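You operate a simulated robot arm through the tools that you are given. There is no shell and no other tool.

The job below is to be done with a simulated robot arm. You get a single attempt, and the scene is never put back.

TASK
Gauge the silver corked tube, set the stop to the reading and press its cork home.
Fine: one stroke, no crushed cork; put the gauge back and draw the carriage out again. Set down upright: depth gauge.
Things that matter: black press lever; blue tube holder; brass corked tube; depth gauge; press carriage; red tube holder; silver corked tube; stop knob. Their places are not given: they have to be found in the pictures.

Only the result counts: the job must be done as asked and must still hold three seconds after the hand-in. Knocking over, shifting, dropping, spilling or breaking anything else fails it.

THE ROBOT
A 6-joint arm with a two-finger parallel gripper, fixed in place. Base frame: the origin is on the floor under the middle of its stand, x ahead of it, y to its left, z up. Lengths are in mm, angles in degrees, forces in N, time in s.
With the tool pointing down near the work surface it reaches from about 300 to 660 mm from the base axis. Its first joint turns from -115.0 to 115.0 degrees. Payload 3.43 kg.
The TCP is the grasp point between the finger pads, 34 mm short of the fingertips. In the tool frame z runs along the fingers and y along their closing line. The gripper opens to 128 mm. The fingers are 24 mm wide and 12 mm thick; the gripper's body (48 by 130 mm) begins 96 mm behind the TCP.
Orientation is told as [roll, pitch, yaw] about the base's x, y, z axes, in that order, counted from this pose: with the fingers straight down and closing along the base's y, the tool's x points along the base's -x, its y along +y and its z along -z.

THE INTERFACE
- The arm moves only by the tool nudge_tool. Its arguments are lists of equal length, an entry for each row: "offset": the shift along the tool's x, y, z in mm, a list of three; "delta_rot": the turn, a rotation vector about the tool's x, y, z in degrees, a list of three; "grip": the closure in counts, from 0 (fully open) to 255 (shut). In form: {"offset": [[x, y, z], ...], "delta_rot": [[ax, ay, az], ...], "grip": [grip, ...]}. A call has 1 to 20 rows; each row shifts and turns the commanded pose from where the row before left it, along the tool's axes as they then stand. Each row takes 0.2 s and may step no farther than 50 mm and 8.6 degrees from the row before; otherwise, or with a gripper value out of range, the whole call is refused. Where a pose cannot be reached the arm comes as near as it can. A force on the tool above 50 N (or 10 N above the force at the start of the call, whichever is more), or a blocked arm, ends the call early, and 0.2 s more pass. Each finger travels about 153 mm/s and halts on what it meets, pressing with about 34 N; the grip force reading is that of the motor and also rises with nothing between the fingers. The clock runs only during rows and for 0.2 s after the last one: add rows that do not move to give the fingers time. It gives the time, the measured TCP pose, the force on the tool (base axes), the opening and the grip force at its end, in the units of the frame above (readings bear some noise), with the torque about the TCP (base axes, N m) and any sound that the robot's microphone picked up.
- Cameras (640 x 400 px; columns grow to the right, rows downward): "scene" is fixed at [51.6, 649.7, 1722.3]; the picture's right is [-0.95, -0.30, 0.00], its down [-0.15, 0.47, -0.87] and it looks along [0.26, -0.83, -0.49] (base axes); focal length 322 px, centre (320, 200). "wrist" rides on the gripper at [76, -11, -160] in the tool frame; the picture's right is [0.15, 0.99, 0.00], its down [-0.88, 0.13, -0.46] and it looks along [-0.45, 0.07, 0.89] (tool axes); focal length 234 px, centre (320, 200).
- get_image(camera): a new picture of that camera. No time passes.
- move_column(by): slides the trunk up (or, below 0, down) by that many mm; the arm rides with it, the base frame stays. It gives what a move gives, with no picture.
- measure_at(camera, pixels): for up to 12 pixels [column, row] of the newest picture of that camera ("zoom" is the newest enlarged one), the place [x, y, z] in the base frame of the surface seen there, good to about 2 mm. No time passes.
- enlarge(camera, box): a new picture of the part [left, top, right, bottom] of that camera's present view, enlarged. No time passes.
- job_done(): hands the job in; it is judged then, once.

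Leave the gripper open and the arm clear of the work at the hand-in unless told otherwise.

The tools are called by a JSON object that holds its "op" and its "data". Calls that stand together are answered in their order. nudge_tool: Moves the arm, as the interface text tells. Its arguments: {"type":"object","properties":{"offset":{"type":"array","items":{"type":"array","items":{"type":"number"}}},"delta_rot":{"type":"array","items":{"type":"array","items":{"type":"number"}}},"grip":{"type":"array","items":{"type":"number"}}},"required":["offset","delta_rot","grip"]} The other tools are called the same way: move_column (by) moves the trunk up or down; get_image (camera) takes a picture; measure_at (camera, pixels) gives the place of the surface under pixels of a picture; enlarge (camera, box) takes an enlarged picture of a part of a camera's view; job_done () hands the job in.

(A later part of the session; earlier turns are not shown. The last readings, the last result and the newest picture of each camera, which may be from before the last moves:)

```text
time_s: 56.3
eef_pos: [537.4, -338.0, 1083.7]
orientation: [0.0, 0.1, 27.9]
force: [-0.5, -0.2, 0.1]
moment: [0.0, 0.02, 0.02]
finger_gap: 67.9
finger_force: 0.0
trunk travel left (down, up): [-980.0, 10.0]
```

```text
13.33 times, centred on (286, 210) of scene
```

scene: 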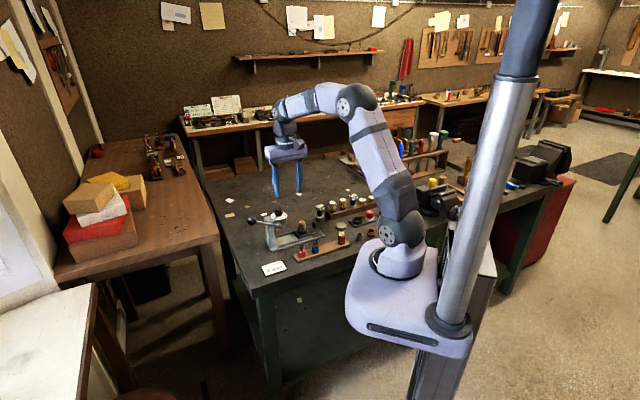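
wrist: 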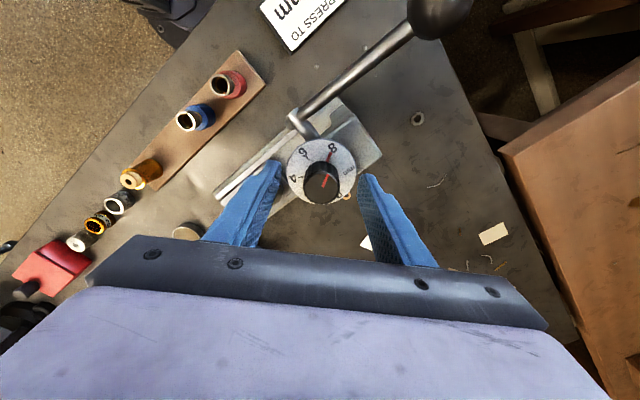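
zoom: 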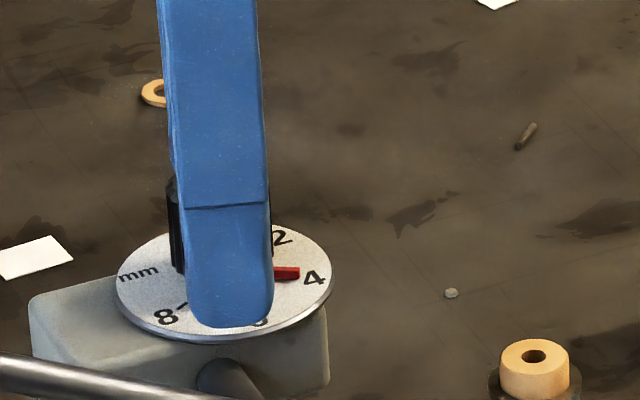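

The full dial is visible now. I'll measure the 0, 2 and 6 ticks and the pointer after release.

{"op": "measure_at", "data": {"camera": "zoom", "pixels": [[228, 264], [259, 187], [396, 240], [349, 168], [344, 183], [338, 200], [337, 256], [317, 302], [312, 109], [175, 245], [450, 240], [310, 372]]}}

```text
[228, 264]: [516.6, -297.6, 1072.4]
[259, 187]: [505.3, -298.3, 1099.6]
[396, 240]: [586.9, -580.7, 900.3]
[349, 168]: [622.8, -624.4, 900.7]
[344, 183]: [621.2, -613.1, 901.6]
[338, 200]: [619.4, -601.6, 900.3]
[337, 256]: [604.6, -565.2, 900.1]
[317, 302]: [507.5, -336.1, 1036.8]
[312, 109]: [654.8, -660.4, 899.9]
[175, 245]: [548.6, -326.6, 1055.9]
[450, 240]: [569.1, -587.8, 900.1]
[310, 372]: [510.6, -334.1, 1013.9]
```

Those pixels were read on the scene zoom, which was the newest one. I'll retake the wrist zoom and measure again.

{"op": "enlarge", "data": {"camera": "wrist", "box": [270, 110, 370, 210]}}

{"op": "measure_at", "data": {"camera": "zoom", "pixels": [[228, 264], [259, 187], [396, 240], [349, 168], [344, 183], [338, 200], [337, 256], [317, 302], [312, 109], [178, 245], [448, 240], [310, 372]]}}

```text
4.00 times, centred on (320, 160) of wrist
```

zoom: 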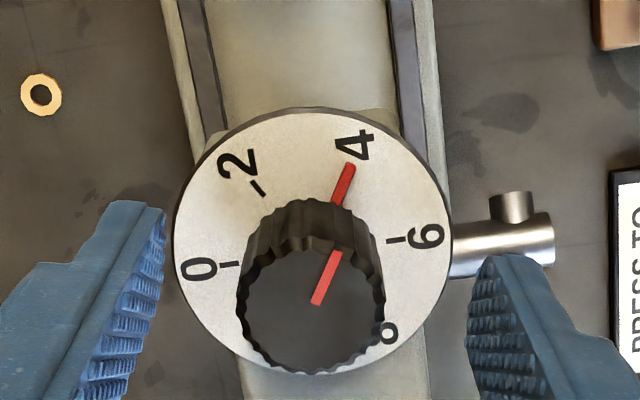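

```text
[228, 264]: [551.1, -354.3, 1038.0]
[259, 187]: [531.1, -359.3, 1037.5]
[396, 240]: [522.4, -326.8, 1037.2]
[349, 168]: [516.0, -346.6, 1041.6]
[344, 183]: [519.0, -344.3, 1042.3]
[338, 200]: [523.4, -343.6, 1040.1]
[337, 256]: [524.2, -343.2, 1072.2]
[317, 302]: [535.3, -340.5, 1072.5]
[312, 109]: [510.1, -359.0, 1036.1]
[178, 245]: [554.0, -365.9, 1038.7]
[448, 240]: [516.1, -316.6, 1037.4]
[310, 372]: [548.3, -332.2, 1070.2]
```

In the image plane, the computed 4 tick (343,175) and the pointer (344,176) coincide, so the stop is set to 4.0. I'll lift off the knob.

{"op": "nudge_tool", "data": {"offset": [[0, 0, -18], [0, 0, -18], [0, 0, 0]], "delta_rot": [[0, 0, 0], [0, 0, 0], [0, 0, 0]], "grip": [120, 120, 120]}}

{"op": "enlarge", "data": {"camera": "scene", "box": [266, 195, 306, 225]}}

```text
time_s: 57.1
eef_pos: [537.3, -339.0, 1118.9]
orientation: [0.1, 0.1, 28.0]
force: [-0.6, -0.6, 0.4]
moment: [0.02, 0.0, 0.03]
finger_gap: 67.6
finger_force: 0.1
trunk travel left (down, up): [-980.0, 10.0]
```

```text
13.33 times, centred on (286, 210) of scene
```

zoom: 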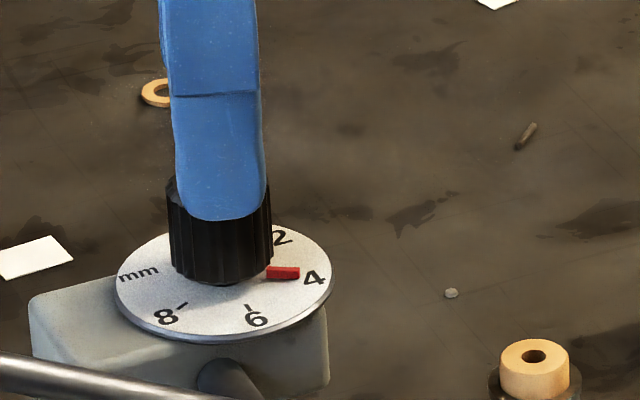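

The scene view shows the pointer squarely at 4. I'll move over to above the carriage handle at (424,-449) and turn to yaw 45, so the fingers close across the rail.

{"op": "nudge_tool", "data": {"offset": [[30.3, -8.8, 0], [30.3, -8.8, 0], [30.3, -8.8, 19.3], [30.3, -8.8, 19.3], [30.3, -8.8, 19.3], [0, 0, 0], [0, 0, 0], [0, 0, 0]], "delta_rot": [[0, 0, 0], [0, 0, 0], [0, 0, 0], [0, 0, 0], [0, 0, 0], [0, 0, -8.5], [0, 0, -8.5], [0, 0, 0]], "grip": [120, 120, 120, 120, 120, 120, 120, 120]}}

{"op": "get_image", "data": {"camera": "wrist"}}

{"op": "enlarge", "data": {"camera": "scene", "box": [280, 190, 340, 240]}}

```text
time_s: 58.9
eef_pos: [423.6, -448.6, 1061.3]
orientation: [0.0, 0.1, 45.1]
force: [-0.2, -0.2, -0.3]
moment: [0.0, -0.02, -0.02]
finger_gap: 68.0
finger_force: 0.0
trunk travel left (down, up): [-980.0, 10.0]
```

```text
taken
```

wrist: 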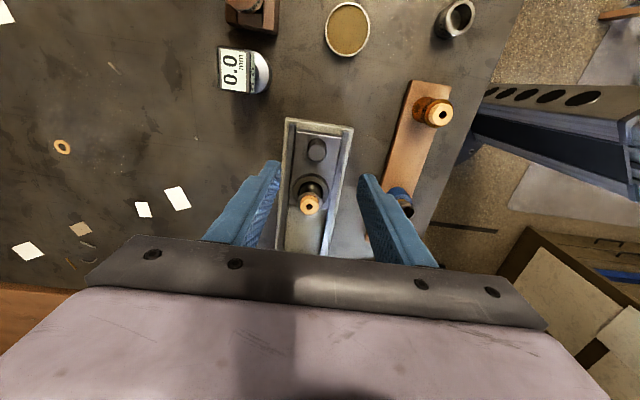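

```text
8.00 times, centred on (310, 215) of scene
```

zoom: 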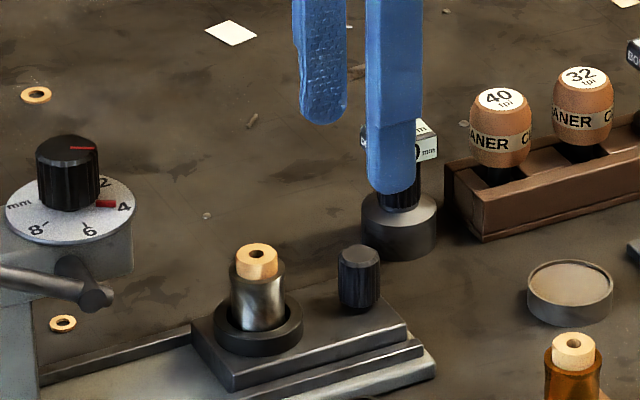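

I'll pin down the handle's centre with the wrist view.

{"op": "enlarge", "data": {"camera": "wrist", "box": [270, 110, 370, 230]}}

{"op": "measure_at", "data": {"camera": "wrist", "pixels": [[308, 152], [327, 152], [317, 142], [317, 160], [317, 152], [309, 205], [300, 125], [335, 127]]}}

```text
3.33 times, centred on (320, 170) of wrist
```

zoom: 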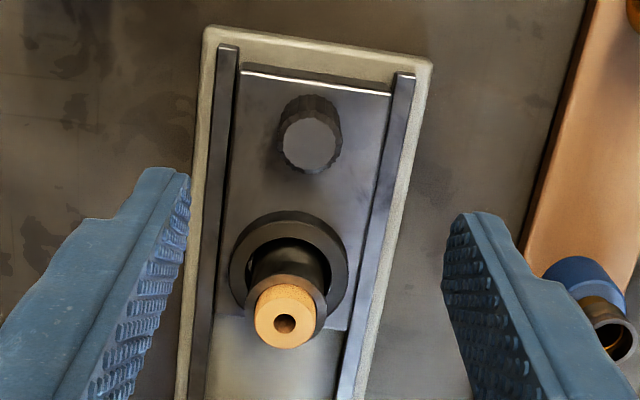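

```text
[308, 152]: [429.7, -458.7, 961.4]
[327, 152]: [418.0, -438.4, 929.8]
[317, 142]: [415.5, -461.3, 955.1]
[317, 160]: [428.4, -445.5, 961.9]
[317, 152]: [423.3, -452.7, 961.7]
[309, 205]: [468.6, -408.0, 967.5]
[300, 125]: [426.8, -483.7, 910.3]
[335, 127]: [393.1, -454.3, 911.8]
```

The handle's centre is about (424,-450.5), directly below. I'll descend to TCP z≈966 with the fingers at about 50 mm.

{"op": "nudge_tool", "data": {"offset": [[0.5, 0, 32], [0.5, 0, 32], [0, 0, 31], [0, 0, 0]], "delta_rot": [[0, 0, 0], [0, 0, 0], [0, 0, 0], [0, 0, 0]], "grip": [155, 155, 155, 155]}}

{"op": "get_image", "data": {"camera": "wrist"}}

{"op": "enlarge", "data": {"camera": "scene", "box": [280, 190, 340, 240]}}

```text
time_s: 59.9
eef_pos: [423.4, -448.8, 966.2]
orientation: [-0.1, 0.2, 45.0]
force: [0.3, 0.2, -0.5]
moment: [-0.02, 0.01, -0.02]
finger_gap: 50.4
finger_force: 0.1
trunk travel left (down, up): [-980.0, 10.0]
```

```text
taken
```

wrist: 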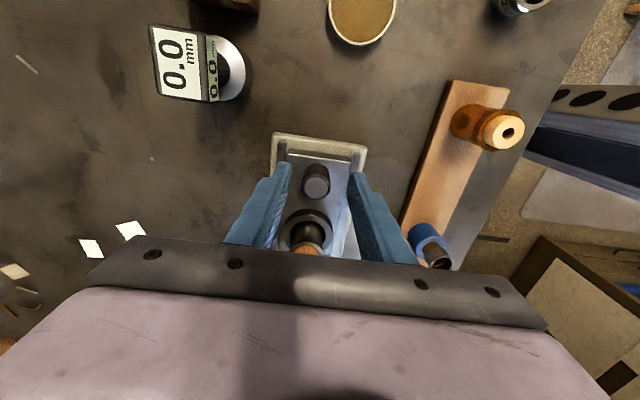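

```text
8.00 times, centred on (310, 215) of scene
```

zoom: 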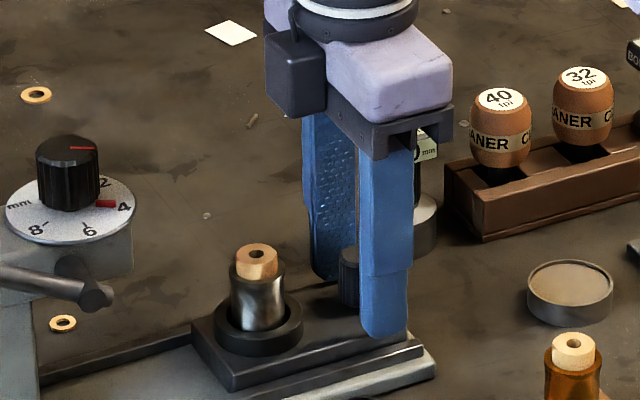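

The fingers straddle the handle. A grey box on the gripper faces the press side, so I need to know whether it would meet the knob when the carriage slides in. I'll measure it.

{"op": "measure_at", "data": {"camera": "zoom", "pixels": [[268, 70], [285, 110], [310, 80], [300, 112], [270, 20], [340, 95], [68, 190], [96, 150], [400, 330], [320, 270], [275, 100], [290, 30]]}}

```text
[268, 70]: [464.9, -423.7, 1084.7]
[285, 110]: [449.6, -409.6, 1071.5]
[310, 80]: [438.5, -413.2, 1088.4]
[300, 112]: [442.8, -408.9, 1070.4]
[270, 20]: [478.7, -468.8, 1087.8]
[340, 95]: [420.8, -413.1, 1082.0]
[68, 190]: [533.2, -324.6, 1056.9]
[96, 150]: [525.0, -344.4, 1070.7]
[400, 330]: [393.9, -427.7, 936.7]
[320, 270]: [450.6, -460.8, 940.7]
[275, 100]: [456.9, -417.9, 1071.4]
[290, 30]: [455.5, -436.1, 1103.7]
```

The box reaches about 47 mm toward the press with its underside at z≈1070, so it could brush the knob top (1072). I'll raise the tool 11 mm, to TCP ≈ 977, so it passes over, and then close on the handle.

{"op": "nudge_tool", "data": {"offset": [[0, 0, -11], [0, 0, 0], [0, 0, 0], [0, 0, 0], [0, 0, 0], [0, 0, 0], [0, 0, 0]], "delta_rot": [[0, 0, 0], [0, 0, 0], [0, 0, 0], [0, 0, 0], [0, 0, 0], [0, 0, 0], [0, 0, 0]], "grip": [155, 175, 190, 200, 208, 216, 230]}}

{"op": "enlarge", "data": {"camera": "scene", "box": [280, 190, 340, 240]}}

```text
time_s: 61.5
eef_pos: [426.1, -452.1, 975.8]
orientation: [-0.2, 0.2, 44.9]
force: [8.4, -8.7, 2.1]
moment: [0.07, 0.01, 0.04]
finger_gap: 21.7
finger_force: 45.0
trunk travel left (down, up): [-980.0, 10.0]
```

```text
8.00 times, centred on (310, 215) of scene
```

zoom: 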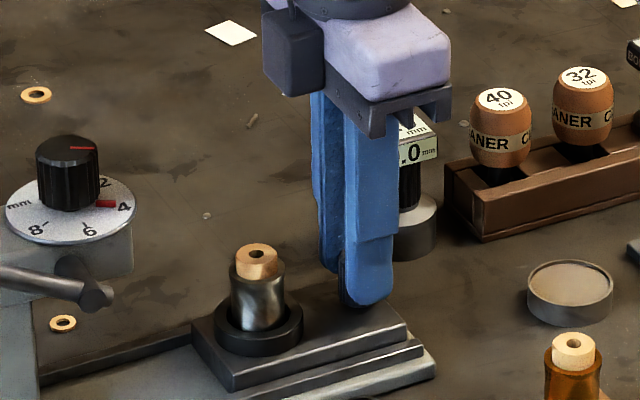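

The handle is gripped at a 21.7 mm gap with a 12 N side load toward -v. I'll ease the tool 2 mm that way to relieve it.

{"op": "nudge_tool", "data": {"offset": [[0, -1, 0], [0, -1, 0], [0, 0, 0]], "delta_rot": [[0, 0, 0], [0, 0, 0], [0, 0, 0]], "grip": [230, 230, 230]}}

```text
time_s: 62.3
eef_pos: [425.9, -450.8, 978.0]
orientation: [0.0, 0.1, 45.0]
force: [9.1, -8.0, 5.9]
moment: [0.01, 0.22, 0.05]
finger_gap: 22.0
finger_force: 44.8
trunk travel left (down, up): [-980.0, 10.0]
```

{"op": "nudge_tool", "data": {"offset": [[0, -1, 0], [0, 0, 0]], "delta_rot": [[0, 0, 0], [0, 0, 0]], "grip": [230, 230]}}

```text
time_s: 62.9
eef_pos: [425.4, -450.8, 978.4]
orientation: [0.1, 0.1, 45.0]
force: [7.9, -5.9, 8.7]
moment: [0.0, 0.15, 0.08]
finger_gap: 21.8
finger_force: 45.0
trunk travel left (down, up): [-980.0, 10.0]
```

The side load is mild, so I'll start sliding the carriage toward the press, 24 mm first.

{"op": "nudge_tool", "data": {"offset": [[-6, 0, 0], [-9, 0, 0], [-9, 0, 0], [0, 0, 0]], "delta_rot": [[0, 0, 0], [0, 0, 0], [0, 0, 0], [0, 0, 0]], "grip": [230, 230, 230, 230]}}

{"op": "enlarge", "data": {"camera": "scene", "box": [265, 190, 335, 250]}}

```text
time_s: 63.9
eef_pos: [442.6, -435.6, 976.1]
orientation: [0.0, 0.1, 45.0]
force: [6.0, -4.9, 8.2]
moment: [-0.07, 0.38, 0.07]
finger_gap: 21.5
finger_force: 44.6
trunk travel left (down, up): [-980.0, 10.0]
```

```text
6.67 times, centred on (300, 220) of scene
```

zoom: 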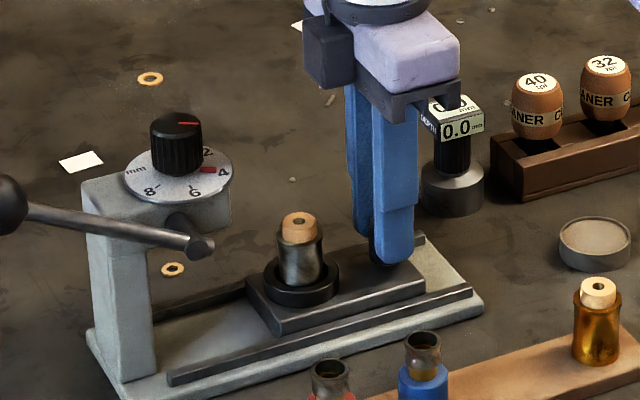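

The carriage slides freely with the tube upright. I'll continue 45 mm.

{"op": "nudge_tool", "data": {"offset": [[-9, 0, 0], [-9, 0, 0], [-9, 0, 0], [-9, 0, 0], [-9, 0, 0], [0, 0, 0]], "delta_rot": [[0, 0, 0], [0, 0, 0], [0, 0, 0], [0, 0, 0], [0, 0, 0], [0, 0, 0]], "grip": [230, 230, 230, 230, 230, 230]}}

{"op": "enlarge", "data": {"camera": "scene", "box": [255, 190, 325, 250]}}

```text
time_s: 65.3
eef_pos: [475.2, -403.1, 977.0]
orientation: [-0.1, 0.1, 45.0]
force: [8.2, -6.7, 12.1]
moment: [-0.21, 0.47, 0.02]
finger_gap: 21.7
finger_force: 45.0
trunk travel left (down, up): [-980.0, 10.0]
```

```text
6.67 times, centred on (290, 220) of scene
```

zoom: 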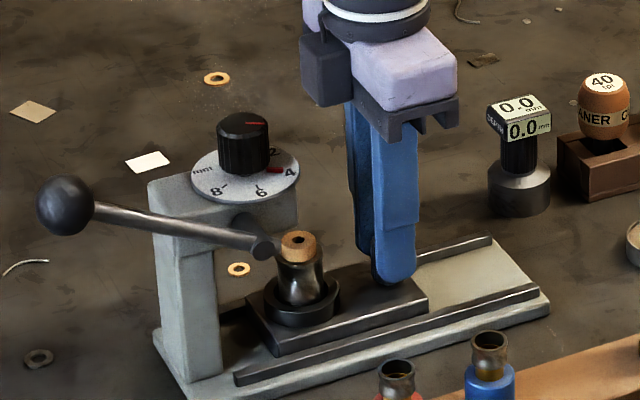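

69 mm done with about 31 mm left. I'll continue 18 mm, watching the box against the knob.

{"op": "nudge_tool", "data": {"offset": [[-6, 0, 0], [-6, 0, 0], [-6, 0, 0], [0, 0, 0]], "delta_rot": [[0, 0, 0], [0, 0, 0], [0, 0, 0], [0, 0, 0]], "grip": [230, 230, 230, 230]}}

{"op": "enlarge", "data": {"camera": "scene", "box": [255, 190, 325, 250]}}

{"op": "get_image", "data": {"camera": "wrist"}}

```text
time_s: 66.3
eef_pos: [487.1, -389.9, 975.9]
orientation: [-0.1, 0.0, 44.9]
force: [8.2, -6.2, 10.9]
moment: [-0.12, 0.29, -0.04]
finger_gap: 21.6
finger_force: 44.9
trunk travel left (down, up): [-980.0, 10.0]
```

```text
6.67 times, centred on (290, 220) of scene
```

zoom: 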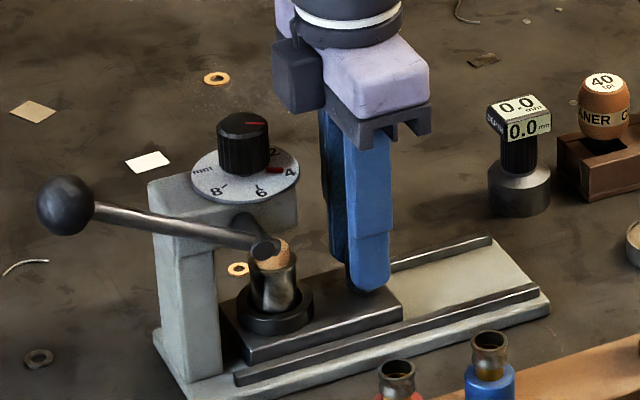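

```text
taken
```

wrist: 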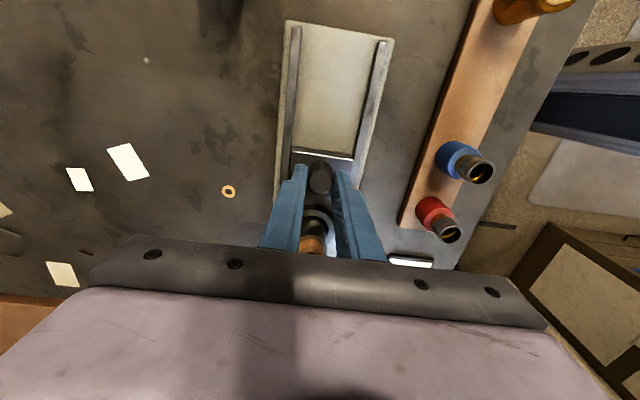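

About 13 mm to go. The box and the knob look close in the picture, so I'll measure the clearance.

{"op": "measure_at", "data": {"camera": "zoom", "pixels": [[278, 85], [285, 102], [300, 110], [312, 100], [276, 60], [268, 125], [262, 118], [245, 118], [222, 300], [150, 300]]}}

```text
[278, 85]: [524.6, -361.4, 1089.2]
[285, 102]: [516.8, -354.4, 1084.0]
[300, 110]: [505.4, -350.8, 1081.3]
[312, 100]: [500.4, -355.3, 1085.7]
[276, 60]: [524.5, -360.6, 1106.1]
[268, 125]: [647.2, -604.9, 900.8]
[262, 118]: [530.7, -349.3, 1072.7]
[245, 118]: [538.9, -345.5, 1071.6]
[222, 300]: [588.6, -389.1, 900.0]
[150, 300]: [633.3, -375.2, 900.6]
```

The box underside is at z≈1081 over the knob top at 1072, so it clears by about 8 mm. I'll continue gently toward the end stop.

{"op": "nudge_tool", "data": {"offset": [[-3, 0, 0], [-3, 0, 0], [-3, 0, 0], [0, 0, 0]], "delta_rot": [[0, 0, 0], [0, 0, 0], [0, 0, 0], [0, 0, 0]], "grip": [230, 230, 230, 230]}}

```text
time_s: 67.3
eef_pos: [493.2, -382.2, 978.1]
orientation: [0.0, 0.1, 45.1]
force: [7.8, -5.8, 11.0]
moment: [0.06, 0.13, 0.03]
finger_gap: 21.8
finger_force: 44.6
trunk travel left (down, up): [-980.0, 10.0]
```

{"op": "nudge_tool", "data": {"offset": [[-2, 0, 0], [-2, 0, 0], [0, 0, 0]], "delta_rot": [[0, 0, 0], [0, 0, 0], [0, 0, 0]], "grip": [230, 230, 230]}}

{"op": "enlarge", "data": {"camera": "scene", "box": [255, 195, 315, 250]}}

```text
time_s: 68.1
eef_pos: [495.8, -381.3, 976.9]
orientation: [0.0, 0.0, 44.9]
force: [7.7, -5.8, 9.1]
moment: [0.23, -0.13, 0.0]
finger_gap: 21.4
finger_force: 44.7
trunk travel left (down, up): [-980.0, 10.0]
```

```text
7.27 times, centred on (285, 222) of scene
```

zoom: 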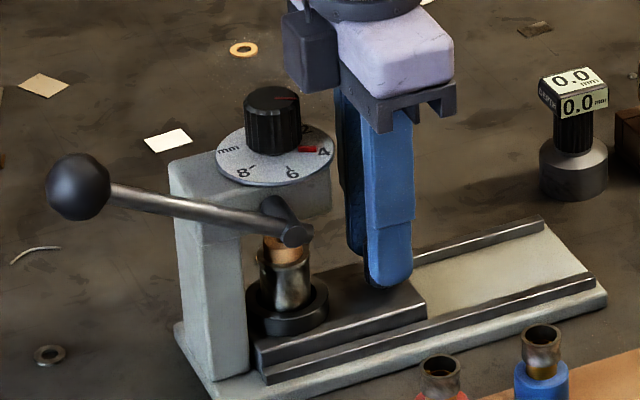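

100 mm done and no end stop felt yet. I'll go 1 mm per row and watch the force along the rail.

{"op": "nudge_tool", "data": {"offset": [[-1, 0, 0], [-1, 0, 0], [0, 0, 0]], "delta_rot": [[0, 0, 0], [0, 0, 0], [0, 0, 0]], "grip": [230, 230, 230]}}

{"op": "enlarge", "data": {"camera": "scene", "box": [265, 205, 305, 245]}}

```text
time_s: 68.9
eef_pos: [496.1, -381.4, 977.1]
orientation: [0.0, 0.1, 45.0]
force: [3.4, -10.4, 9.3]
moment: [0.31, -0.14, -0.09]
finger_gap: 21.5
finger_force: 45.2
trunk travel left (down, up): [-980.0, 10.0]
```

```text
10.00 times, centred on (285, 225) of scene
```

zoom: 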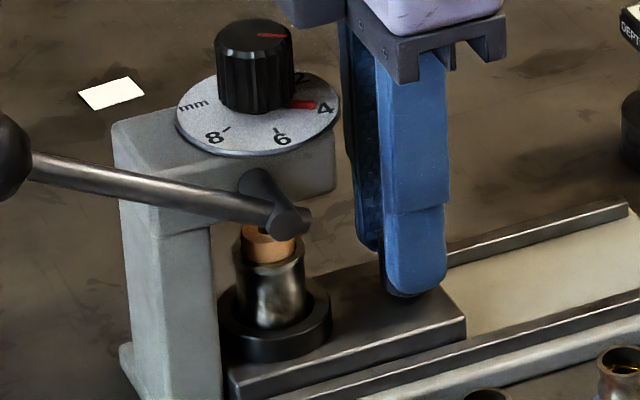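

The rail force rose by about 6 N with no motion, so the carriage is against its end stop after about 100 mm. I'll open the fingers and lift away.

{"op": "nudge_tool", "data": {"offset": [[0, 0, 0], [0, 0, 0], [0, 0, 0], [0, 0, 0], [0, 0, -15], [0, 0, -35], [0, 0, -40], [0, 0, -40], [0, 0, 0]], "delta_rot": [[0, 0, 0], [0, 0, 0], [0, 0, 0], [0, 0, 0], [0, 0, 0], [0, 0, 0], [0, 0, 0], [0, 0, 0], [0, 0, 0]], "grip": [218, 208, 190, 165, 155, 155, 155, 155, 155]}}

{"op": "enlarge", "data": {"camera": "scene", "box": [240, 190, 320, 250]}}

{"op": "get_image", "data": {"camera": "wrist"}}

```text
time_s: 70.9
eef_pos: [497.5, -379.3, 1107.3]
orientation: [0.0, 0.1, 45.0]
force: [0.0, 1.0, -0.3]
moment: [-0.02, 0.01, -0.01]
finger_gap: 50.1
finger_force: 0.1
trunk travel left (down, up): [-980.0, 10.0]
```

```text
6.67 times, centred on (280, 220) of scene
```

zoom: 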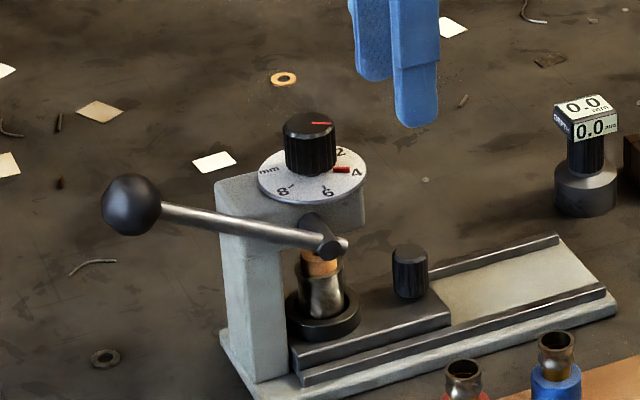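

```text
taken
```

wrist: 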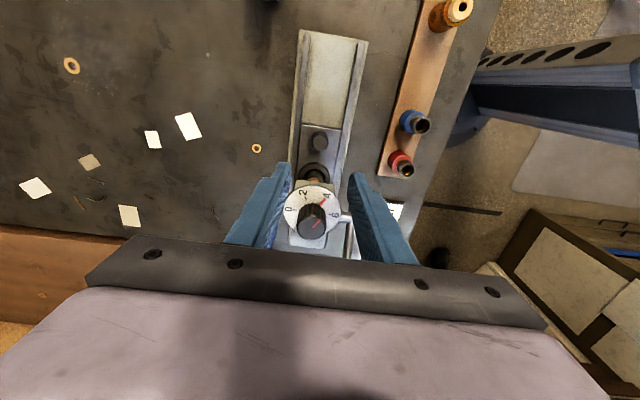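

The carriage stays in and the pointer is still at 4. Next I'll measure the lever: hub, rod and ball.

{"op": "measure_at", "data": {"camera": "zoom", "pixels": [[131, 204], [105, 204], [158, 210], [131, 178], [131, 232], [175, 210], [230, 223], [290, 236], [330, 245], [343, 247], [318, 225], [335, 182]]}}

{"op": "enlarge", "data": {"camera": "scene", "box": [248, 205, 298, 240]}}

```text
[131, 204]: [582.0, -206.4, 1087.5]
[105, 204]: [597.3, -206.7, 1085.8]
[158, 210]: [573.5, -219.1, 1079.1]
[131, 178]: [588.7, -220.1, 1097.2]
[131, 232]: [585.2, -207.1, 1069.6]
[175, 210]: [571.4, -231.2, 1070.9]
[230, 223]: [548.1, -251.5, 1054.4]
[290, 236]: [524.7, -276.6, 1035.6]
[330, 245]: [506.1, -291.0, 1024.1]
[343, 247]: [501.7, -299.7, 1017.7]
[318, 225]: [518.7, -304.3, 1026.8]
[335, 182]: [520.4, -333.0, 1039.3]
```

```text
11.43 times, centred on (273, 222) of scene
```

zoom: 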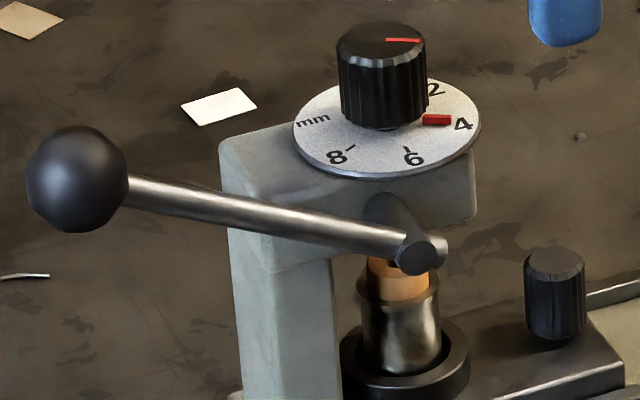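

The ball's centre is about (589,-218,1079), radius ≈15.7, and the pivot is near u=148, z≈1019. The lever swings in a vertical plane along the rail direction. At the current yaw of 45 the fingers close along the pivot axis, so I can hold the ball and follow the arc. I'll raise and move to above the ball.

{"op": "nudge_tool", "data": {"offset": [[0, 0, -38], [-35.8, 9.92, 0], [-35.8, 9.92, 0], [-35.8, 9.92, 0], [-35.8, 9.92, 0], [-35.8, 9.92, 0], [0, 0, 0]], "delta_rot": [[0, 0, 0], [0, 0, 0], [0, 0, 0], [0, 0, 0], [0, 0, 0], [0, 0, 0], [0, 0, 0]], "grip": [155, 150, 140, 128, 128, 128, 128]}}

{"op": "get_image", "data": {"camera": "wrist"}}

{"op": "enlarge", "data": {"camera": "scene", "box": [230, 165, 310, 240]}}

```text
time_s: 72.5
eef_pos: [587.0, -217.7, 1146.6]
orientation: [-0.1, 0.0, 45.0]
force: [-1.0, 0.0, -0.1]
moment: [0.02, 0.0, 0.03]
finger_gap: 63.9
finger_force: 0.1
trunk travel left (down, up): [-980.0, 10.0]
```

```text
taken
```

wrist: 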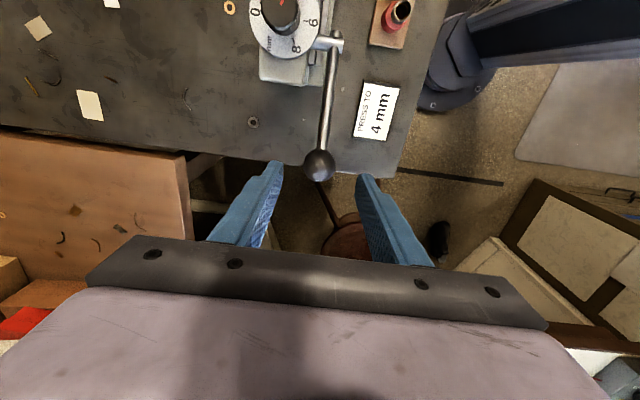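

```text
5.33 times, centred on (270, 202) of scene
```

zoom: 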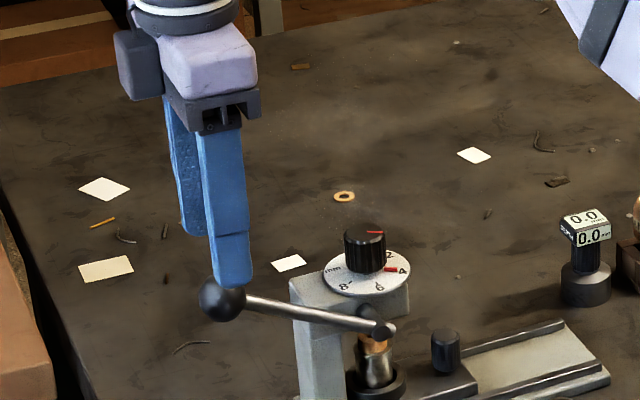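

The ball shows at wrist (320,165), between the fingers. I'll measure its location from this view too.

{"op": "enlarge", "data": {"camera": "wrist", "box": [280, 20, 380, 200]}}

{"op": "measure_at", "data": {"camera": "wrist", "pixels": [[319, 165], [305, 164], [334, 165], [319, 151], [319, 180], [325, 130], [330, 90], [333, 60], [325, 42], [342, 42], [333, 42]]}}

```text
2.22 times, centred on (330, 110) of wrist
```

zoom: 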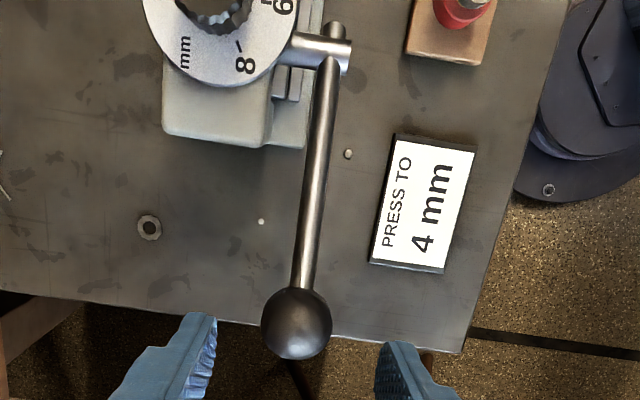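

```text
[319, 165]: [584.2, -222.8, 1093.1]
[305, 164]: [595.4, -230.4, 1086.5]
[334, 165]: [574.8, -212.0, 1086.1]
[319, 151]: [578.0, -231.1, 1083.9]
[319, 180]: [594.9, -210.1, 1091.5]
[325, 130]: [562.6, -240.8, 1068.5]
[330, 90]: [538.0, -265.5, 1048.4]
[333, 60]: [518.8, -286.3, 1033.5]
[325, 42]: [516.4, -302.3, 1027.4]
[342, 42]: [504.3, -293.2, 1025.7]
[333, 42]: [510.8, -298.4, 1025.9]
```

The ball centre averages (588,-218.3,1078.6), so the lever radius is about 127 mm at +28.5°. I'll lower the trunk 60 mm, which lowers the open fingers around the ball and leaves reach for the stroke.

{"op": "move_column", "data": {"by": -60}}

{"op": "get_image", "data": {"camera": "wrist"}}

{"op": "enlarge", "data": {"camera": "scene", "box": [230, 165, 310, 240]}}

```text
time_s: 73.5
eef_pos: [587.9, -216.8, 1085.7]
orientation: [0.1, 0.0, 45.0]
force: [0.6, 0.1, 0.3]
moment: [-0.02, 0.01, 0.0]
finger_gap: 63.6
finger_force: 0.1
trunk travel left (down, up): [-920.0, 70.0]
```

```text
taken
```

wrist: 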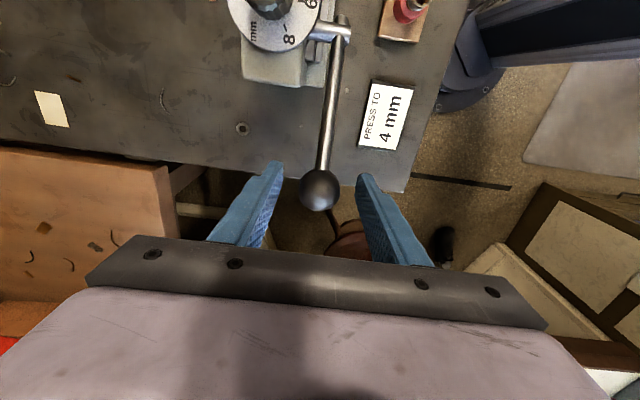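

```text
5.33 times, centred on (270, 202) of scene
```

zoom: 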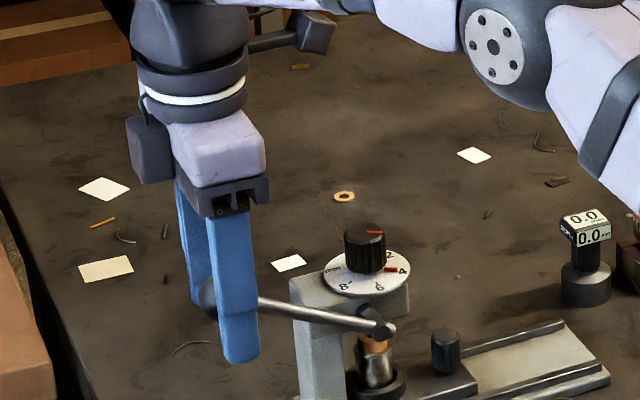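

The ball lies between the fingers. I'll go down 7 mm to its centre height and close on it slowly.

{"op": "nudge_tool", "data": {"offset": [[0, 0, 7], [0, 0, 0], [0, 0, 0], [0, 0, 0], [0, 0, 0], [0, 0, 0], [0, 0, 0]], "delta_rot": [[0, 0, 0], [0, 0, 0], [0, 0, 0], [0, 0, 0], [0, 0, 0], [0, 0, 0], [0, 0, 0]], "grip": [128, 150, 168, 180, 188, 196, 215]}}

{"op": "enlarge", "data": {"camera": "scene", "box": [230, 165, 310, 240]}}

{"op": "get_image", "data": {"camera": "wrist"}}

```text
time_s: 75.1
eef_pos: [587.5, -217.3, 1077.4]
orientation: [0.0, 0.0, 44.9]
force: [1.1, -0.3, -0.1]
moment: [-0.04, -0.02, 0.02]
finger_gap: 31.4
finger_force: 45.1
trunk travel left (down, up): [-920.0, 70.0]
```

```text
5.33 times, centred on (270, 202) of scene
```

zoom: 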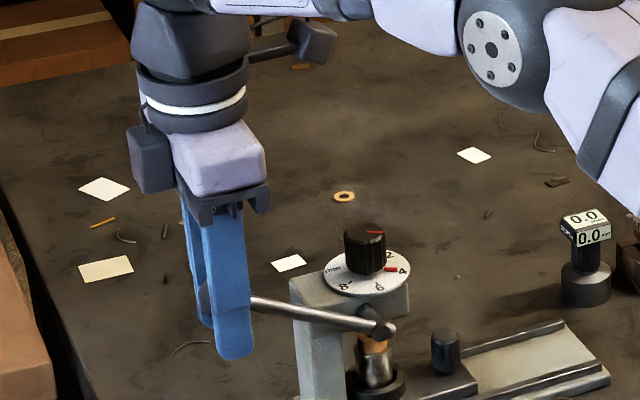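

```text
taken
```

wrist: 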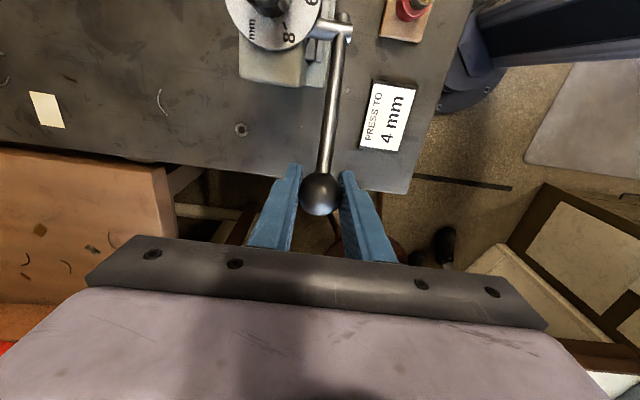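

The ball is held snugly at a 31.4 mm gap with no side load. I'll begin the single downward stroke along the arc: first about 8.5° of rotation, checking force.

{"op": "nudge_tool", "data": {"offset": [[-2.2, 0, 4.5], [-2.2, 0, 4.45], [-3.3, 0, 8.25], [0, 0, 0]], "delta_rot": [[0, 0, 0], [0, 0, 0], [0, 0, 0], [0, 0, 0]], "grip": [215, 215, 215, 215]}}

{"op": "enlarge", "data": {"camera": "scene", "box": [230, 165, 310, 240]}}

```text
time_s: 76.1
eef_pos: [593.7, -212.9, 1062.8]
orientation: [-0.2, 0.0, 45.0]
force: [3.1, -4.6, 11.5]
moment: [-0.91, 0.88, -0.05]
finger_gap: 31.6
finger_force: 44.8
trunk travel left (down, up): [-920.0, 70.0]
```

```text
5.33 times, centred on (270, 202) of scene
```

zoom: 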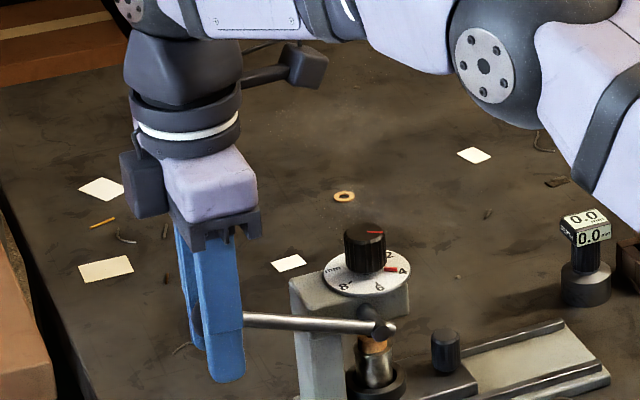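

The lever follows with about 11 N resistance. I'll continue down the arc.

{"op": "nudge_tool", "data": {"offset": [[-2.8, 0, 8.4], [-2.1, 0, 8.6], [0, 0, 0]], "delta_rot": [[0, 0, 0], [0, 0, 0], [0, 0, 0]], "grip": [215, 215, 215]}}

```text
time_s: 76.9
eef_pos: [597.5, -209.4, 1044.0]
orientation: [-0.1, -0.1, 44.9]
force: [5.9, -5.2, 11.0]
moment: [-0.84, 0.96, -0.01]
finger_gap: 31.6
finger_force: 45.5
trunk travel left (down, up): [-920.0, 70.0]
```

{"op": "nudge_tool", "data": {"offset": [[-1.6, 0, 8.7], [-0.9, 0, 8.8], [0, 0, 0]], "delta_rot": [[0, 0, 0], [0, 0, 0], [0, 0, 0]], "grip": [215, 215, 215]}}

{"op": "enlarge", "data": {"camera": "scene", "box": [240, 190, 310, 250]}}

```text
time_s: 77.7
eef_pos: [598.0, -207.3, 1026.4]
orientation: [-0.1, 0.0, 45.0]
force: [8.9, -6.2, 10.9]
moment: [-0.83, 0.84, 0.03]
finger_gap: 31.7
finger_force: 44.2
trunk travel left (down, up): [-920.0, 70.0]
```

```text
6.67 times, centred on (275, 220) of scene
```

zoom: 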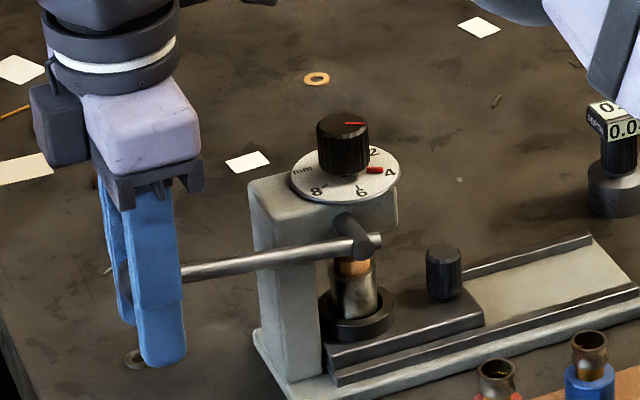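

The lever is nearly horizontal and the force is steady. I'll continue.

{"op": "nudge_tool", "data": {"offset": [[-0.3, 0, 8.9], [0.3, 0, 8.9], [0, 0, 0]], "delta_rot": [[0, 0, 0], [0, 0, 0], [0, 0, 0]], "grip": [215, 215, 215]}}

```text
time_s: 78.5
eef_pos: [598.8, -207.8, 1008.9]
orientation: [-0.1, -0.1, 45.0]
force: [9.8, -4.6, 14.2]
moment: [-0.81, 0.88, 0.01]
finger_gap: 31.4
finger_force: 44.7
trunk travel left (down, up): [-920.0, 70.0]
```

{"op": "nudge_tool", "data": {"offset": [[0.4, 0, 4.4], [0.5, 0, 4.4], [0, 0, 0]], "delta_rot": [[0, 0, 0], [0, 0, 0], [0, 0, 0]], "grip": [215, 215, 215]}}

{"op": "enlarge", "data": {"camera": "scene", "box": [260, 205, 310, 250]}}

```text
time_s: 79.3
eef_pos: [599.7, -206.9, 1003.1]
orientation: [-0.3, -0.1, 45.0]
force: [9.7, -1.8, 21.8]
moment: [-0.4, 0.56, 0.05]
finger_gap: 31.4
finger_force: 45.4
trunk travel left (down, up): [-920.0, 70.0]
```

```text
8.89 times, centred on (285, 228) of scene
```

zoom: 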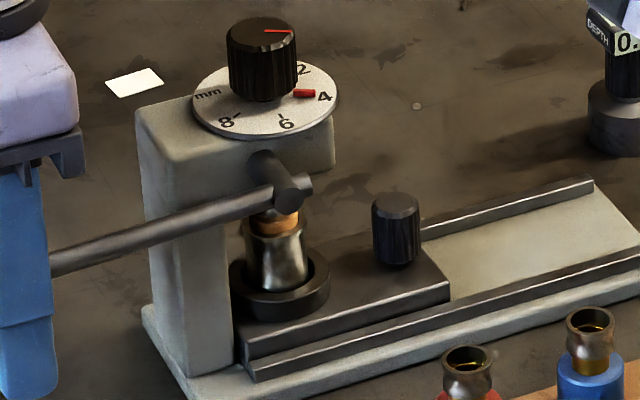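

Force has risen to 22 N, so the ram is on the cork or near the stop. I'll continue in 2 mm steps without reversing.

{"op": "nudge_tool", "data": {"offset": [[0.3, 0, 2], [0.3, 0, 2], [0, 0, 0]], "delta_rot": [[0, 0, 0], [0, 0, 0], [0, 0, 0]], "grip": [215, 215, 215]}}

```text
time_s: 80.1
eef_pos: [600.0, -206.5, 1002.1]
orientation: [-0.6, -0.2, 45.0]
force: [9.7, 3.1, 29.7]
moment: [-0.08, 0.11, -0.02]
finger_gap: 31.3
finger_force: 45.2
trunk travel left (down, up): [-920.0, 70.0]
```

The force is 29.7 N and the ball moved only 1 mm for a 4 mm command. I'll check the cork up close before going on.

{"op": "enlarge", "data": {"camera": "scene", "box": [280, 218, 304, 240]}}

{"op": "get_image", "data": {"camera": "wrist"}}

```text
16.00 times, centred on (292, 229) of scene
```

zoom: 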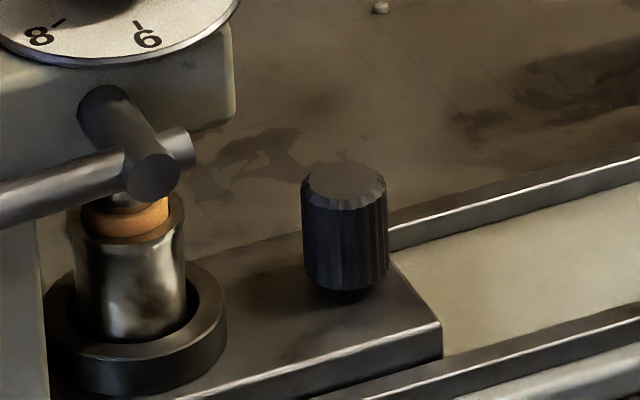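

```text
taken
```

wrist: 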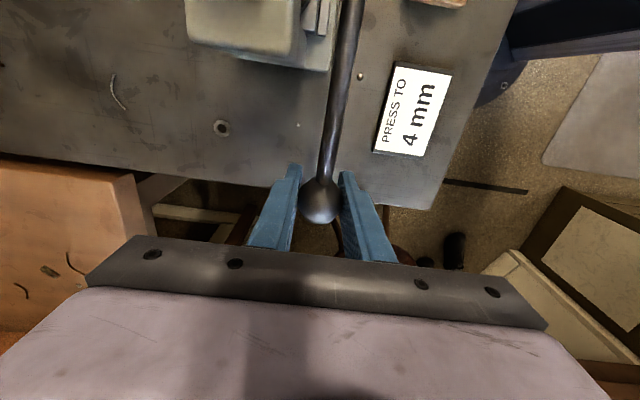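

{"op": "measure_at", "data": {"camera": "zoom", "pixels": [[165, 205], [160, 212], [150, 228], [120, 235], [100, 228], [178, 208], [178, 225], [130, 203], [110, 203], [85, 235], [130, 270]]}}

```text
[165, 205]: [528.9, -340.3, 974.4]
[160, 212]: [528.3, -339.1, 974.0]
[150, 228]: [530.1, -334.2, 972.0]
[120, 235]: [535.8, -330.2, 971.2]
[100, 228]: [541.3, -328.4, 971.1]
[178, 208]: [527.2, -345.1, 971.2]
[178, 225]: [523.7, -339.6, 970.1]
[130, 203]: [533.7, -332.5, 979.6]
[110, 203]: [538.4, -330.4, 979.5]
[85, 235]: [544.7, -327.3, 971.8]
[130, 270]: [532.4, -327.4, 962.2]
```

The cork still stands proud and the ram foot sits on it at about z 979, so it takes more push. I'll continue down in small steps.

{"op": "nudge_tool", "data": {"offset": [[0.3, 0, 2], [0.3, 0, 2], [0, 0, 0]], "delta_rot": [[0, 0, 0], [0, 0, 0], [0, 0, 0]], "grip": [230, 230, 230]}}

{"op": "enlarge", "data": {"camera": "scene", "box": [280, 218, 304, 240]}}

```text
time_s: 80.9
eef_pos: [598.0, -207.0, 997.8]
orientation: [-0.7, -0.2, 45.0]
force: [7.7, 3.1, 30.0]
moment: [-0.02, 0.1, -0.01]
finger_gap: 31.3
finger_force: 45.5
trunk travel left (down, up): [-920.0, 70.0]
```

```text
16.00 times, centred on (292, 229) of scene
```

zoom: 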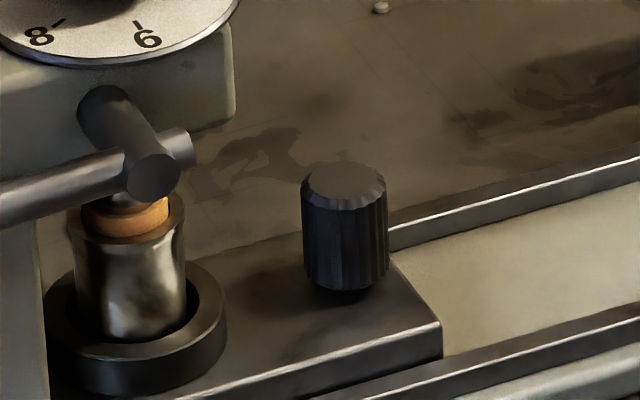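

The ball moved 4 mm more at a constant 30 N, so the cork seems to be sliding in. I'll continue in small steps.

{"op": "nudge_tool", "data": {"offset": [[0.3, 0, 2], [0.3, 0, 2], [0, 0, 0]], "delta_rot": [[0, 0, 0], [0, 0, 0], [0, 0, 0]], "grip": [230, 230, 230]}}

{"op": "enlarge", "data": {"camera": "scene", "box": [250, 205, 300, 245]}}

{"op": "get_image", "data": {"camera": "wrist"}}

```text
time_s: 81.7
eef_pos: [597.8, -208.5, 994.9]
orientation: [-0.7, -0.2, 45.0]
force: [7.5, 2.3, 30.7]
moment: [-0.05, 0.13, -0.02]
finger_gap: 31.1
finger_force: 45.2
trunk travel left (down, up): [-920.0, 70.0]
```

```text
10.00 times, centred on (275, 225) of scene
```

zoom: 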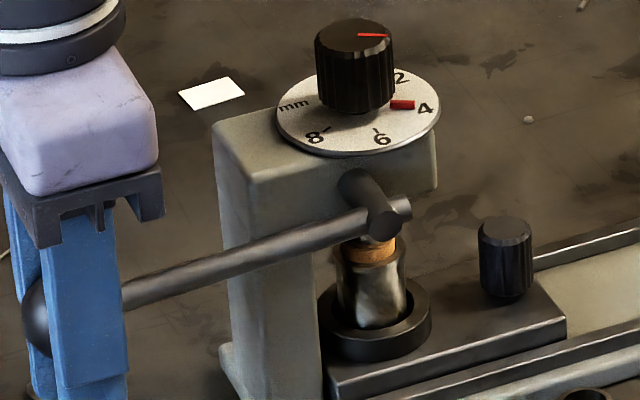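

```text
taken
```

wrist: 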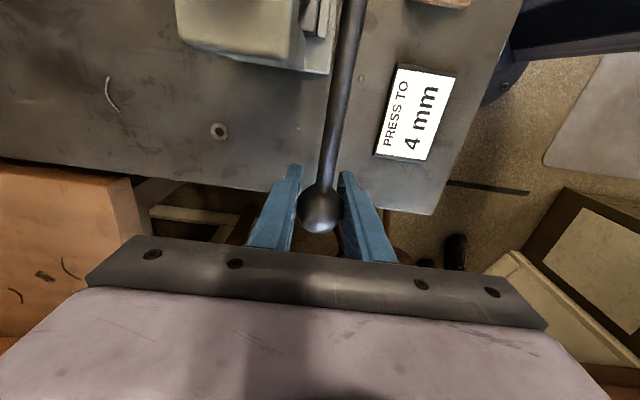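

In the wrist view the ball has crept from row 193 to row 208, so the fingers are slipping down over it at 30 N. I'll measure the ball's actual height.

{"op": "measure_at", "data": {"camera": "wrist", "pixels": [[320, 208], [320, 215], [320, 200], [325, 170], [333, 100]]}}

{"op": "measure_at", "data": {"camera": "zoom", "pixels": [[32, 318], [130, 292], [200, 270], [300, 238], [360, 218], [385, 215], [402, 206], [372, 250], [372, 262]]}}

```text
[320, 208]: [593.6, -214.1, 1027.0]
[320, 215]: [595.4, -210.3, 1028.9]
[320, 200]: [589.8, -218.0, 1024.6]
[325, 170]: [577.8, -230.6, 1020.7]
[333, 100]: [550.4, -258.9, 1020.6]
```

```text
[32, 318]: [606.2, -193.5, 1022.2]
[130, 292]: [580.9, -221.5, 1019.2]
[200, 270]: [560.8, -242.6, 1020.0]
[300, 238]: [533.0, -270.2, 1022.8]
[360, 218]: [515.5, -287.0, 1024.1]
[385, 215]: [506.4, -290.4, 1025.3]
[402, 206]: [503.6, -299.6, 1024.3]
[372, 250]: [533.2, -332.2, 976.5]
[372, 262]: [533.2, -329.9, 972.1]
```

{"op": "enlarge", "data": {"camera": "scene", "box": [278, 220, 296, 234]}}

```text
16.00 times, centred on (287, 227) of scene
```

zoom: 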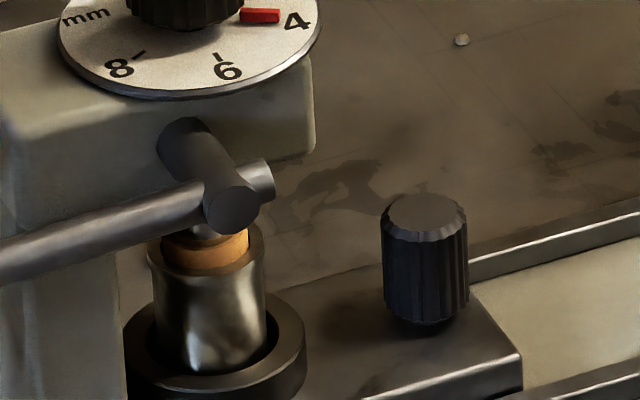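

The lever has stopped firmly. Between 22 N and 30 N it moved less than about 0.4°, and after that the fingers simply slid on the ball. The cork now stands about 6 mm proud versus about 10 mm before, so it was pressed about 4 mm, matching the stop. I'll now let the lever back up along the same arc, easing off first.

{"op": "nudge_tool", "data": {"offset": [[-1, 0, -3.5], [-1, 0, -3.5], [0, 0, 0]], "delta_rot": [[0, 0, 0], [0, 0, 0], [0, 0, 0]], "grip": [230, 230, 230]}}

{"op": "enlarge", "data": {"camera": "scene", "box": [250, 205, 300, 245]}}

```text
time_s: 82.5
eef_pos: [598.5, -207.3, 994.3]
orientation: [0.1, 0.1, 45.0]
force: [5.1, -7.7, 4.6]
moment: [0.9, -0.92, -0.08]
finger_gap: 31.3
finger_force: 44.9
trunk travel left (down, up): [-920.0, 70.0]
```

```text
10.00 times, centred on (275, 225) of scene
```

zoom: 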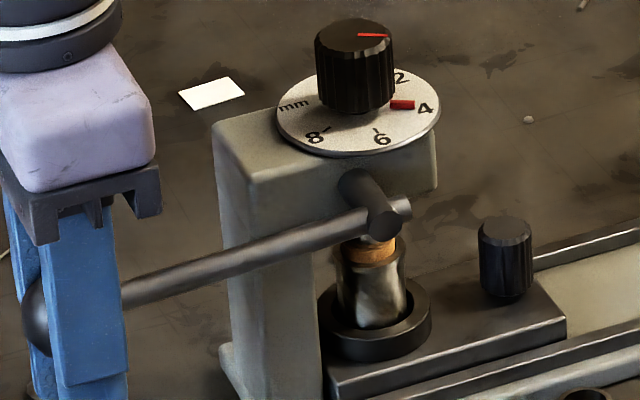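

The load is relieved. I'll raise the lever along the arc now.

{"op": "nudge_tool", "data": {"offset": [[-0.3, 0, -8.9], [0.3, 0, -8.9], [0, 0, 0]], "delta_rot": [[0, 0, 0], [0, 0, 0], [0, 0, 0]], "grip": [230, 230, 230]}}

{"op": "enlarge", "data": {"camera": "scene", "box": [250, 205, 300, 245]}}

```text
time_s: 83.3
eef_pos: [597.9, -208.7, 1011.8]
orientation: [0.3, 0.0, 45.0]
force: [-0.8, -5.2, -10.1]
moment: [1.03, -0.8, -0.01]
finger_gap: 31.2
finger_force: 45.0
trunk travel left (down, up): [-920.0, 70.0]
```

```text
10.00 times, centred on (275, 225) of scene
```

zoom: 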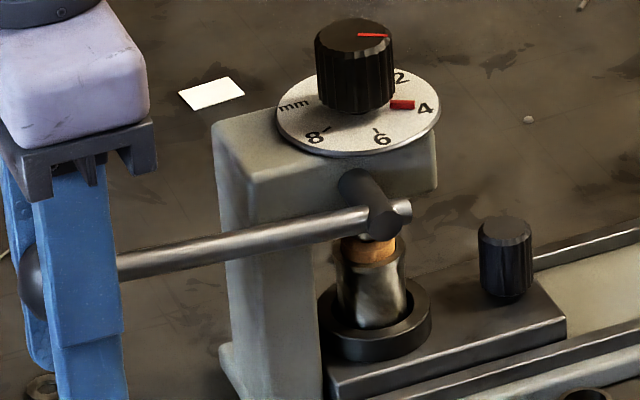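

The lever follows upward; the ±10 N is just twist friction of the ball in the grip. I'll continue.

{"op": "nudge_tool", "data": {"offset": [[0.9, 0, -8.8], [1.6, 0, -8.7], [2.1, 0, -8.6], [2.8, 0, -8.4], [0, 0, 0]], "delta_rot": [[0, 0, 0], [0, 0, 0], [0, 0, 0], [0, 0, 0], [0, 0, 0]], "grip": [230, 230, 230, 230, 230]}}

{"op": "enlarge", "data": {"camera": "scene", "box": [250, 205, 300, 245]}}

```text
time_s: 84.5
eef_pos: [593.6, -211.8, 1047.1]
orientation: [0.2, 0.1, 45.0]
force: [0.0, -0.3, -10.0]
moment: [0.8, -0.81, 0.03]
finger_gap: 31.4
finger_force: 44.9
trunk travel left (down, up): [-920.0, 70.0]
```

```text
10.00 times, centred on (275, 225) of scene
```

zoom: 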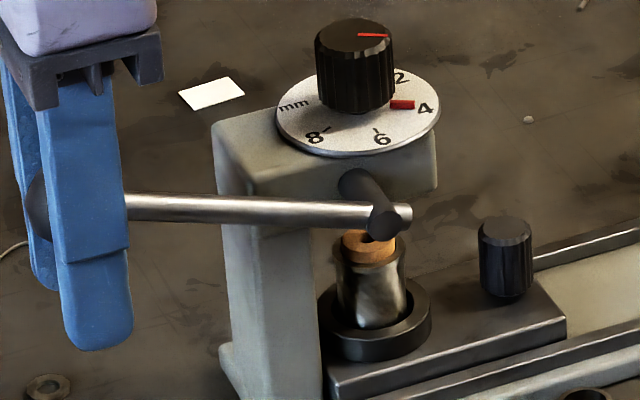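

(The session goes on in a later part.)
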